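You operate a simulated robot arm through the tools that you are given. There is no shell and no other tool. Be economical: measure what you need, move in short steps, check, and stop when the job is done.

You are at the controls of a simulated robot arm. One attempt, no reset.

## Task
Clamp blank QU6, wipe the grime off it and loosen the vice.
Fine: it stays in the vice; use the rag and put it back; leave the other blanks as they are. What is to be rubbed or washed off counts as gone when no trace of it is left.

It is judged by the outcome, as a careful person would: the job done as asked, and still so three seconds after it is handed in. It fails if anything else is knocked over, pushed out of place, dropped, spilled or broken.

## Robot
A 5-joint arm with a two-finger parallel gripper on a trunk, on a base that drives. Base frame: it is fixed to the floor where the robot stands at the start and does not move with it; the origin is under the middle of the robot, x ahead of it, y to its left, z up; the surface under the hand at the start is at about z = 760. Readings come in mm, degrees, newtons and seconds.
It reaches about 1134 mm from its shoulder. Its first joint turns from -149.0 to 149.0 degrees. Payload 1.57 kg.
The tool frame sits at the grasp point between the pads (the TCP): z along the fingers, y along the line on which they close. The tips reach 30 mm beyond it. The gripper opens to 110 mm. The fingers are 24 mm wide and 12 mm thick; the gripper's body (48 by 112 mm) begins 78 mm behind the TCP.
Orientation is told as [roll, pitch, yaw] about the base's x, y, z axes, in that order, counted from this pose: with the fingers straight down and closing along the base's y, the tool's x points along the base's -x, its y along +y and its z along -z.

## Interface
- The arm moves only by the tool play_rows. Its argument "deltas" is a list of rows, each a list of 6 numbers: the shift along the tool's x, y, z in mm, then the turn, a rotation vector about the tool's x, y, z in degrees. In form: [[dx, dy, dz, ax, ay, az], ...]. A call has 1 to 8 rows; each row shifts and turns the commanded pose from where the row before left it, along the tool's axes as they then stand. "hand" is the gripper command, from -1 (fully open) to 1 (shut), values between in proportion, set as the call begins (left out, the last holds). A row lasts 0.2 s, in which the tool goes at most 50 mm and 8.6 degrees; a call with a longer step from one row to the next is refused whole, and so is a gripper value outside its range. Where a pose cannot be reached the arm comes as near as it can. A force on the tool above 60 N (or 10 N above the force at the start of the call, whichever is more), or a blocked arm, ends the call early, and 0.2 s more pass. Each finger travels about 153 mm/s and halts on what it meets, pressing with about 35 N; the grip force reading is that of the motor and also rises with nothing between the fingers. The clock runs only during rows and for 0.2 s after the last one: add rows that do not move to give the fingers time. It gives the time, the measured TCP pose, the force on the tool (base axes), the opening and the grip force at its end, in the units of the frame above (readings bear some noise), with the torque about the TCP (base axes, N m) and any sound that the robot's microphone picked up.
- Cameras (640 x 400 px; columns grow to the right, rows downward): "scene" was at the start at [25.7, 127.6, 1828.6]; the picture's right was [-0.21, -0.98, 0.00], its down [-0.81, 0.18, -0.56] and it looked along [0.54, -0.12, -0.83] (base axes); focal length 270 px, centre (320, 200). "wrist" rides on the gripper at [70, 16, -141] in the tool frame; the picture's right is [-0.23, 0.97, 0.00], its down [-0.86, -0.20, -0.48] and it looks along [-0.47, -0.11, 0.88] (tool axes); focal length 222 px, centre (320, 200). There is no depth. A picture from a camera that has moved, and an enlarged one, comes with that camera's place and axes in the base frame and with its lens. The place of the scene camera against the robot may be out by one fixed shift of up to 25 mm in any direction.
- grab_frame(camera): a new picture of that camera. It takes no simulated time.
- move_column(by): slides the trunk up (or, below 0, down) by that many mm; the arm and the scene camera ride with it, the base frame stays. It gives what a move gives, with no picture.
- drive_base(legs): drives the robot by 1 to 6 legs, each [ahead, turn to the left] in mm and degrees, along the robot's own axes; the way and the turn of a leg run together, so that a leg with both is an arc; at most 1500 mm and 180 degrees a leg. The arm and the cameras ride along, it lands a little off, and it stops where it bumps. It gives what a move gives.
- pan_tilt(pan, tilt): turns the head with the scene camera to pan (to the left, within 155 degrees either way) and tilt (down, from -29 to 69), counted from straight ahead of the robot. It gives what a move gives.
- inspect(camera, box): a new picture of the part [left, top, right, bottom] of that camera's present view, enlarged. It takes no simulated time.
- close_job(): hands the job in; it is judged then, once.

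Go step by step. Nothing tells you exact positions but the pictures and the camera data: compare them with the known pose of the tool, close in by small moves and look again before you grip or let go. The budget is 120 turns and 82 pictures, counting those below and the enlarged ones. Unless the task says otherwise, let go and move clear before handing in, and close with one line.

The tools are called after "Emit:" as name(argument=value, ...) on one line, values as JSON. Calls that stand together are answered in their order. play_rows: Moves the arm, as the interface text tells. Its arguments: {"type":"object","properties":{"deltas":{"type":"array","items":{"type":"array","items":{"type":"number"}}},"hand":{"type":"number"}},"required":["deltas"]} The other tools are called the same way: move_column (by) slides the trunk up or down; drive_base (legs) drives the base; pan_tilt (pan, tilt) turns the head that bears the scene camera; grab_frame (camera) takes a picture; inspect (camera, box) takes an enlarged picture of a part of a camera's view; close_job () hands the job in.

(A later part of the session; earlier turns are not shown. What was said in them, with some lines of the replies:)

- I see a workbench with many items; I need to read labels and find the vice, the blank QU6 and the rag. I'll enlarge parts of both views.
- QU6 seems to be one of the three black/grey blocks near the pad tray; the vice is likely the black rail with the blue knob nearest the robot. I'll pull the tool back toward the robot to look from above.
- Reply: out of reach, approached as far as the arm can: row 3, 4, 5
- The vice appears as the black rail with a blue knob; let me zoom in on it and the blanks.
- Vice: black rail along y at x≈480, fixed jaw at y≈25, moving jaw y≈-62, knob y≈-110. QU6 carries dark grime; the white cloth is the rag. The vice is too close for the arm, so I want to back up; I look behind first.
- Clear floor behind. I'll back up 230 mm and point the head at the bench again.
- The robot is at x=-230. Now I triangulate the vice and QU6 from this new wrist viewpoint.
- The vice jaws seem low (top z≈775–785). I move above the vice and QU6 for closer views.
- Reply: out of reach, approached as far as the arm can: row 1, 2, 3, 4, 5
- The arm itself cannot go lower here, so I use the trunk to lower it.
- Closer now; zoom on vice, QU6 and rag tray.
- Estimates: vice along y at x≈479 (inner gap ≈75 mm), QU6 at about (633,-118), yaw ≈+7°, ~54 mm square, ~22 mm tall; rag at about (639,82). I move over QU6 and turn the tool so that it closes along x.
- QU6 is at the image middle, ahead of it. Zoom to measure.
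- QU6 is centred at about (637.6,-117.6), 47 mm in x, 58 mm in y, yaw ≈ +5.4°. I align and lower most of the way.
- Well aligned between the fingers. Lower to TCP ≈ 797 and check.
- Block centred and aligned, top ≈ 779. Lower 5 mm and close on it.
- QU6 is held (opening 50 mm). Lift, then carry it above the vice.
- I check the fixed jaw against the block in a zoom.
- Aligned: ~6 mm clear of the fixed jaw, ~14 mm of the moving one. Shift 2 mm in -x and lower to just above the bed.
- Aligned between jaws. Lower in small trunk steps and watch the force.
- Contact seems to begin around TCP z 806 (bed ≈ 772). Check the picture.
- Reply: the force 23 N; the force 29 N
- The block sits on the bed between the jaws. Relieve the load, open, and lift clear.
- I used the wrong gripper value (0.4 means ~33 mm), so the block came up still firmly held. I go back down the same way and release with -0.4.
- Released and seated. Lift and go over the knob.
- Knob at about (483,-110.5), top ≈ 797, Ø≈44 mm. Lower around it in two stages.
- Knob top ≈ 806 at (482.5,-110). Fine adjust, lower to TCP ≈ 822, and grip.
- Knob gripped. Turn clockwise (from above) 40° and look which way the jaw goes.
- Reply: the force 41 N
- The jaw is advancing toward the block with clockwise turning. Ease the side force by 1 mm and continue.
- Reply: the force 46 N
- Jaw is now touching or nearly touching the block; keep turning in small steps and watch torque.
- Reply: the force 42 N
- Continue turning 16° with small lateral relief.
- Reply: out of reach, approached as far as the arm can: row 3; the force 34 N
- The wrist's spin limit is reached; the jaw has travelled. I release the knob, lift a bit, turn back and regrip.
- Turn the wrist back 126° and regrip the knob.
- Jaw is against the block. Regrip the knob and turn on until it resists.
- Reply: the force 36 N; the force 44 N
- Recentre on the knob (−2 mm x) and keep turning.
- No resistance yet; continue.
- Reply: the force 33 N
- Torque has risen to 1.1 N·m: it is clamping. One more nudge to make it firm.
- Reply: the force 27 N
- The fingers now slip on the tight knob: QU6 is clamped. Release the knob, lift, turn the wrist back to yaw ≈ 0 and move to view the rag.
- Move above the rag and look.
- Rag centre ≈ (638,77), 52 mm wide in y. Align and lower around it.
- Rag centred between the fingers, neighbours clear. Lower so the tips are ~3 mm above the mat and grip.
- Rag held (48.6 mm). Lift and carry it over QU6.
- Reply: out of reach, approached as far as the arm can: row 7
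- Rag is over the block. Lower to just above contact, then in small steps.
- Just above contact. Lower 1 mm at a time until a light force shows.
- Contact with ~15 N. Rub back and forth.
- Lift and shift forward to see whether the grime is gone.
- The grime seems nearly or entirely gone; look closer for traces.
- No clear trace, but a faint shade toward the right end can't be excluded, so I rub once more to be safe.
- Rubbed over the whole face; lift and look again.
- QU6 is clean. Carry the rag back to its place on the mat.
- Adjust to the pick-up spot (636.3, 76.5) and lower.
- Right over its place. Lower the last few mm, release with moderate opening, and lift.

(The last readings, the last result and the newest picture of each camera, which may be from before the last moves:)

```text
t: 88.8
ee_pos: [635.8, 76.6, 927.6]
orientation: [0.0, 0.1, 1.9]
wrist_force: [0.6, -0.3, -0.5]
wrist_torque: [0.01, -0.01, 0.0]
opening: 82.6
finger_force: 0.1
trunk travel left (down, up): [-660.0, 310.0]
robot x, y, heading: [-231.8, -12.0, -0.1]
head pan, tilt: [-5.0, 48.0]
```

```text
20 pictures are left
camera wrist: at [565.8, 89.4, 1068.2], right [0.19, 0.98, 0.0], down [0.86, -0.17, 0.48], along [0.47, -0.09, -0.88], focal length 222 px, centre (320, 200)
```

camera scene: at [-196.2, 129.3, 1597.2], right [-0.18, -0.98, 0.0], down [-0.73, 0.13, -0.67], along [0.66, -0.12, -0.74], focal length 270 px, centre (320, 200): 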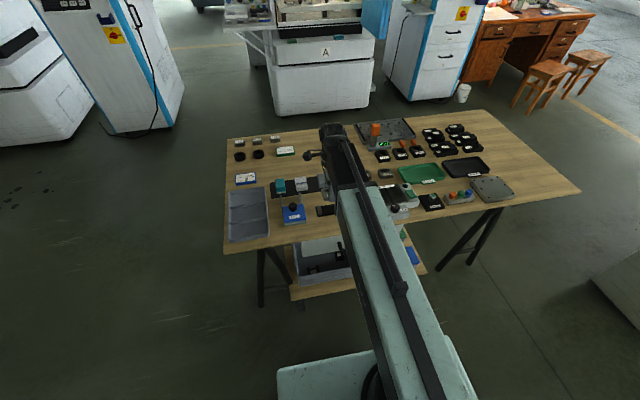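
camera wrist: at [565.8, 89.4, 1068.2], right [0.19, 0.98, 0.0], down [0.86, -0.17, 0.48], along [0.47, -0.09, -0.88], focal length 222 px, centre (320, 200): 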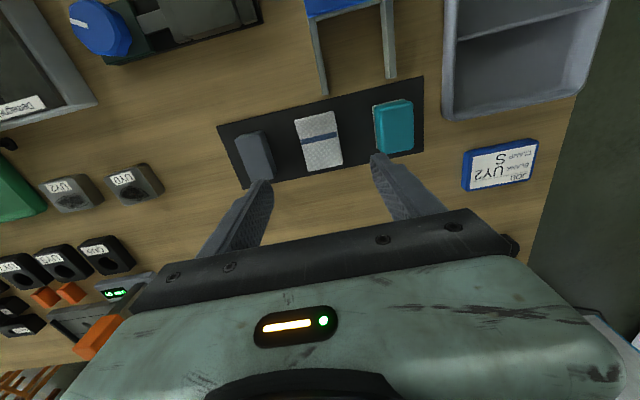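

The rag is back. Now go to the knob and turn the wrist to yaw ≈ -132 so I can unscrew counter-clockwise.

Emit:
play_rows(deltas=[[26.7, -30.3, 0, 0, 0, 0], [26.7, -30.3, 0, 0, 0, 0], [26.7, -30.3, 0, 0, 0, 0], [26.7, -30.3, 0, 0, 0, 0], [26.7, -30.3, 0, 0, 0, 0], [26.7, -30.3, 0, 0, 0, 0], [0, 0, 0, 0, 0, 0]], hand=-0.2)

Emit:
play_rows(deltas=[[0, 0, 0, 0, 0, 8.4], [0, 0, 0, 0, 0, 8.4], [0, 0, 0, 0, 0, 8.4], [0, 0, 0, 0, 0, 8.4], [0, 0, 0, 0, 0, 8.4], [0, 0, 0, 0, 0, 8.4], [0, 0, 0, 0, 0, 8.4], [0, 0, 0, 0, 0, 8.4]])

Emit:
play_rows(deltas=[[0, 0, 0, 0, 0, 8.4], [0, 0, 0, 0, 0, 8.4], [0, 0, 0, 0, 0, 8.4], [0, 0, 0, 0, 0, 8.4], [0, 0, 0, 0, 0, 8.4], [0, 0, 0, 0, 0, 8.4], [0, 0, 0, 0, 0, 8.4], [0, 0, 0, 0, 0, 8.4]])

Emit:
move_column(by=-80)

Emit:
inspect(camera="wrist", box=[120, 40, 440, 240])

```text
t: 90.4
ee_pos: [483.6, -113.8, 926.2]
orientation: [0.0, 0.2, 2.0]
wrist_force: [-0.6, 0.9, -0.1]
wrist_torque: [0.04, -0.01, -0.01]
opening: 65.7
finger_force: 0.0
trunk travel left (down, up): [-660.0, 310.0]
robot x, y, heading: [-230.4, -11.9, -0.2]
head pan, tilt: [-5.0, 48.0]
```

```text
t: 92.2
ee_pos: [481.9, -111.3, 926.8]
orientation: [0.0, -0.1, -65.4]
wrist_force: [0.8, -0.6, 0.8]
wrist_torque: [0.0, -0.02, 0.03]
opening: 65.8
finger_force: 0.1
trunk travel left (down, up): [-660.0, 310.0]
robot x, y, heading: [-229.6, -12.2, -0.2]
head pan, tilt: [-5.0, 48.0]
```

```text
t: 94.0
ee_pos: [482.4, -110.7, 928.3]
orientation: [-0.1, -0.1, -132.6]
wrist_force: [0.4, 0.3, -0.1]
wrist_torque: [0.01, 0.02, 0.0]
opening: 65.8
finger_force: 0.1
trunk travel left (down, up): [-660.0, 310.0]
robot x, y, heading: [-231.1, -8.7, -0.0]
head pan, tilt: [-5.0, 48.0]
```

```text
t: 95.2
ee_pos: [483.3, -111.2, 846.1]
orientation: [-0.2, -0.2, -132.4]
wrist_force: [0.1, 0.3, -0.2]
wrist_torque: [0.02, -0.02, 0.0]
opening: 66.1
finger_force: 0.1
trunk travel left (down, up): [-580.0, 390.0]
robot x, y, heading: [-230.7, -10.2, -0.1]
head pan, tilt: [-5.0, 48.0]
```

```text
2.00 times, centred on (280, 140) of wrist
camera zoom: at [541.3, -71.0, 988.1], right [0.57, -0.82, 0.0], down [-0.72, -0.5, 0.48], along [-0.4, -0.27, -0.88], focal length 444 px, centre (400, 320)
```

zoom: 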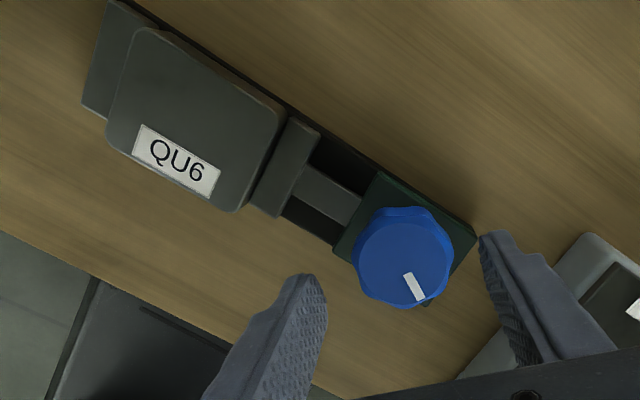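

Centred on the knob. Lower, grip and unscrew counter-clockwise.

Emit:
move_column(by=-23)

Emit:
play_rows(deltas=[[0, 0, 0, 0, 0, 0], [0, 0, 0, 0, 0, 0]], hand=1)

Emit:
play_rows(deltas=[[0, 0, 0, 0, 0, -8], [0, 0, 0, 0, 0, -8], [0, 0, 0, 0, 0, -8], [0, 0, 0, 0, 0, -8], [0, 0, 0, 0, 0, -8]])

Emit:
inspect(camera="wrist", box=[120, 40, 440, 240])

```text
t: 95.9
ee_pos: [480.8, -111.4, 823.6]
orientation: [-0.1, -0.1, -132.4]
wrist_force: [0.6, -0.7, -0.6]
wrist_torque: [0.06, 0.02, -0.02]
opening: 66.0
finger_force: 0.0
trunk travel left (down, up): [-557.0, 413.0]
robot x, y, heading: [-235.8, -11.4, -0.0]
head pan, tilt: [-5.0, 48.0]
```

```text
t: 96.5
ee_pos: [483.4, -111.8, 823.5]
orientation: [0.0, 0.1, -132.4]
wrist_force: [11.3, -6.6, 6.1]
wrist_torque: [-0.27, -0.2, 0.01]
opening: 43.2
finger_force: 45.2
trunk travel left (down, up): [-557.0, 413.0]
robot x, y, heading: [-231.9, -12.2, 0.1]
head pan, tilt: [-5.0, 48.0]
```

```text
t: 97.7
ee_pos: [483.8, -110.1, 824.6]
orientation: [-0.1, 0.0, -92.3]
wrist_force: [13.6, -9.4, 10.3]
wrist_torque: [-0.89, -0.84, 0.0]
opening: 43.3
finger_force: 45.0
trunk travel left (down, up): [-557.0, 413.0]
robot x, y, heading: [-232.2, -11.2, -0.0]
head pan, tilt: [-5.0, 48.0]
```

```text
2.00 times, centred on (280, 140) of wrist
camera zoom: at [501.6, -43.1, 965.0], right [0.96, -0.26, 0.0], down [-0.23, -0.85, 0.48], along [-0.13, -0.46, -0.88], focal length 444 px, centre (400, 320)
```

zoom: 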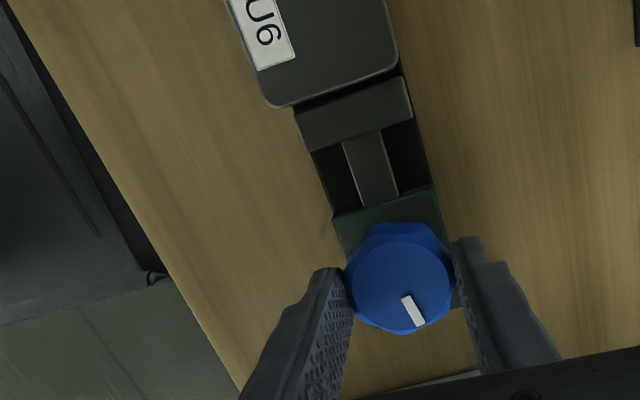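

A gap has opened between the jaw and QU6. Continue to open further.

Emit:
play_rows(deltas=[[0, 0, 0, 0, 0, -8], [0, 0, 0, 0, 0, -8], [0, 0, 0, 0, 0, -8], [0, 0, 0, 0, 0, -8], [0, 0, 0, 0, 0, -8], [0, 0, 0, 0, 0, 0]])

Emit:
play_rows(deltas=[[0, 0, 0, 0, 0, -8], [0, 0, 0, 0, 0, -8], [0, 0, 0, 0, 0, -8], [0, 0, 0, 0, 0, -8], [0, 0, 0, 0, 0, 0]])

Emit:
grab_frame(camera="wrist")

```text
t: 99.1
ee_pos: [482.5, -111.7, 823.8]
orientation: [0.0, 0.1, -52.3]
wrist_force: [14.8, -11.1, 10.4]
wrist_torque: [-0.4, -0.95, -0.04]
opening: 43.4
finger_force: 45.1
trunk travel left (down, up): [-557.0, 413.0]
robot x, y, heading: [-230.3, -7.5, -0.2]
head pan, tilt: [-5.0, 48.0]
```

```text
t: 100.3
ee_pos: [481.6, -112.1, 823.6]
orientation: [-0.1, 0.2, -20.3]
wrist_force: [8.1, -14.1, 5.2]
wrist_torque: [-0.57, -0.98, 0.0]
opening: 43.5
finger_force: 44.9
trunk travel left (down, up): [-557.0, 413.0]
robot x, y, heading: [-228.6, -11.4, 0.1]
head pan, tilt: [-5.0, 48.0]
```

```text
17 pictures are left
camera wrist: at [422.5, -73.2, 965.1], right [0.55, 0.83, 0.0], down [0.73, -0.48, 0.48], along [0.4, -0.26, -0.88], focal length 222 px, centre (320, 200)
```

wrist: 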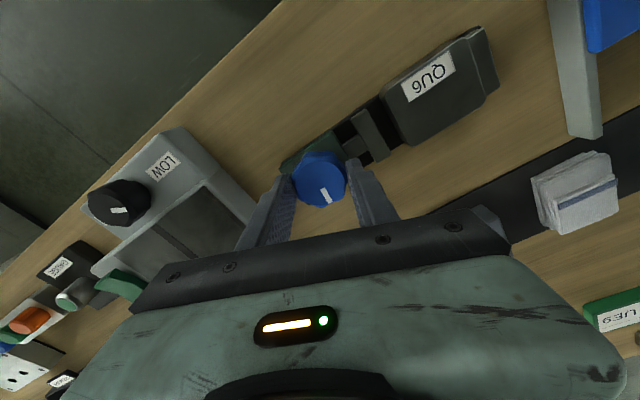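

The jaw is well clear of QU6: the vice is loose. Release the knob and lift clear.

Emit:
play_rows(deltas=[[0, 0, 0, 0, 0, 0], [0, 0, 0, 0, 0, 0]], hand=-0.02)

Emit:
move_column(by=180)

Emit:
grab_frame(camera="wrist")

Emit:
inspect(camera="wrist", box=[280, 80, 440, 180])

Emit:
grab_frame(camera="scene")

```text
t: 100.9
ee_pos: [482.6, -110.0, 824.1]
orientation: [-0.1, 0.2, -20.2]
wrist_force: [0.0, 0.0, 0.4]
wrist_torque: [0.0, -0.01, -0.01]
opening: 56.4
finger_force: 0.0
trunk travel left (down, up): [-557.0, 413.0]
robot x, y, heading: [-231.4, -11.9, -0.1]
head pan, tilt: [-5.0, 48.0]
```

```text
t: 102.9
ee_pos: [483.0, -111.9, 1003.6]
orientation: [0.0, 0.1, -20.3]
wrist_force: [0.1, -0.3, -0.2]
wrist_torque: [-0.04, 0.0, 0.0]
opening: 56.3
finger_force: 0.0
trunk travel left (down, up): [-737.0, 233.0]
robot x, y, heading: [-229.9, -11.1, 0.1]
head pan, tilt: [-5.0, 48.0]
```

```text
16 pictures are left
camera wrist: at [422.7, -71.9, 1145.2], right [0.55, 0.83, 0.0], down [0.73, -0.48, 0.48], along [0.4, -0.26, -0.88], focal length 222 px, centre (320, 200)
```

wrist: 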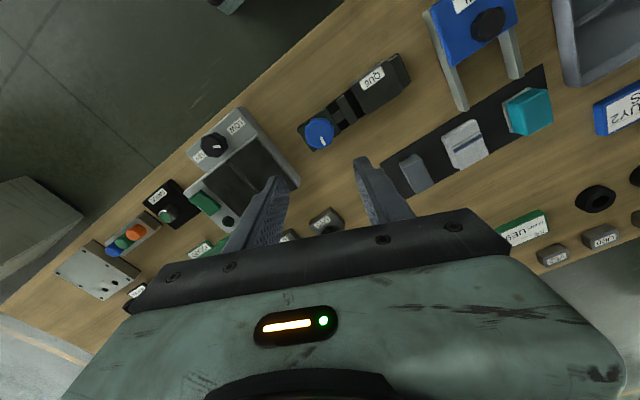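

```text
4.00 times, centred on (360, 130) of wrist
camera zoom: at [422.7, -71.9, 1145.2], right [0.55, 0.83, 0.0], down [0.73, -0.48, 0.48], along [0.4, -0.26, -0.88], focal length 888 px, centre (160, 480)
```

zoom: 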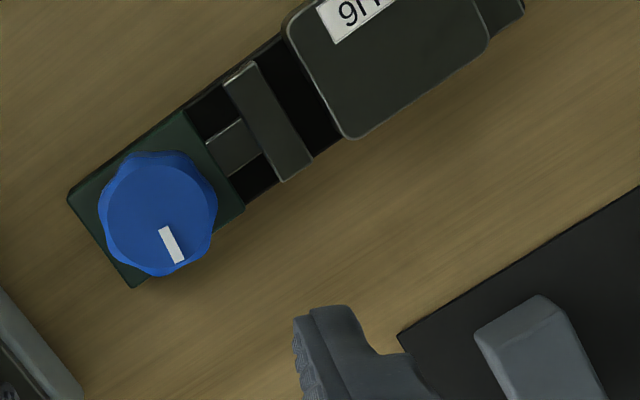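

```text
14 pictures are left
camera scene: at [-195.8, 136.1, 1716.7], right [-0.09, -1.0, 0.0], down [-0.74, 0.07, -0.67], along [0.67, -0.06, -0.74], focal length 270 px, centre (320, 200)
```

scene: 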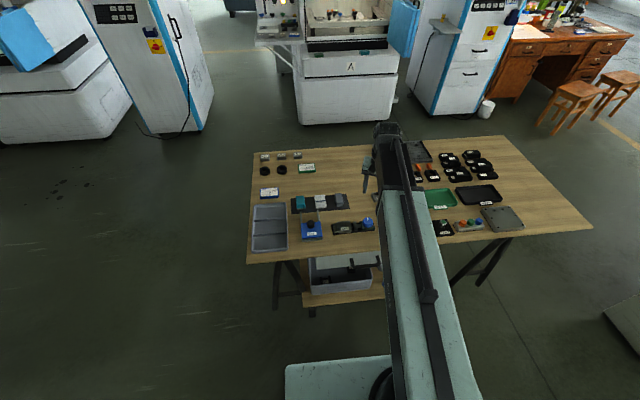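

QU6 sits clean in the opened vice, the rag is back on its mat, and the arm is clear of everything. Handing in.

Emit:
close_job()

```text
The job is handed in.
```

I clamped QU6, wiped it with the rag until no grime showed in the close-up, put the rag back on its mat and loosened the vice. QU6 is still in the vice, and the other blanks were not touched.
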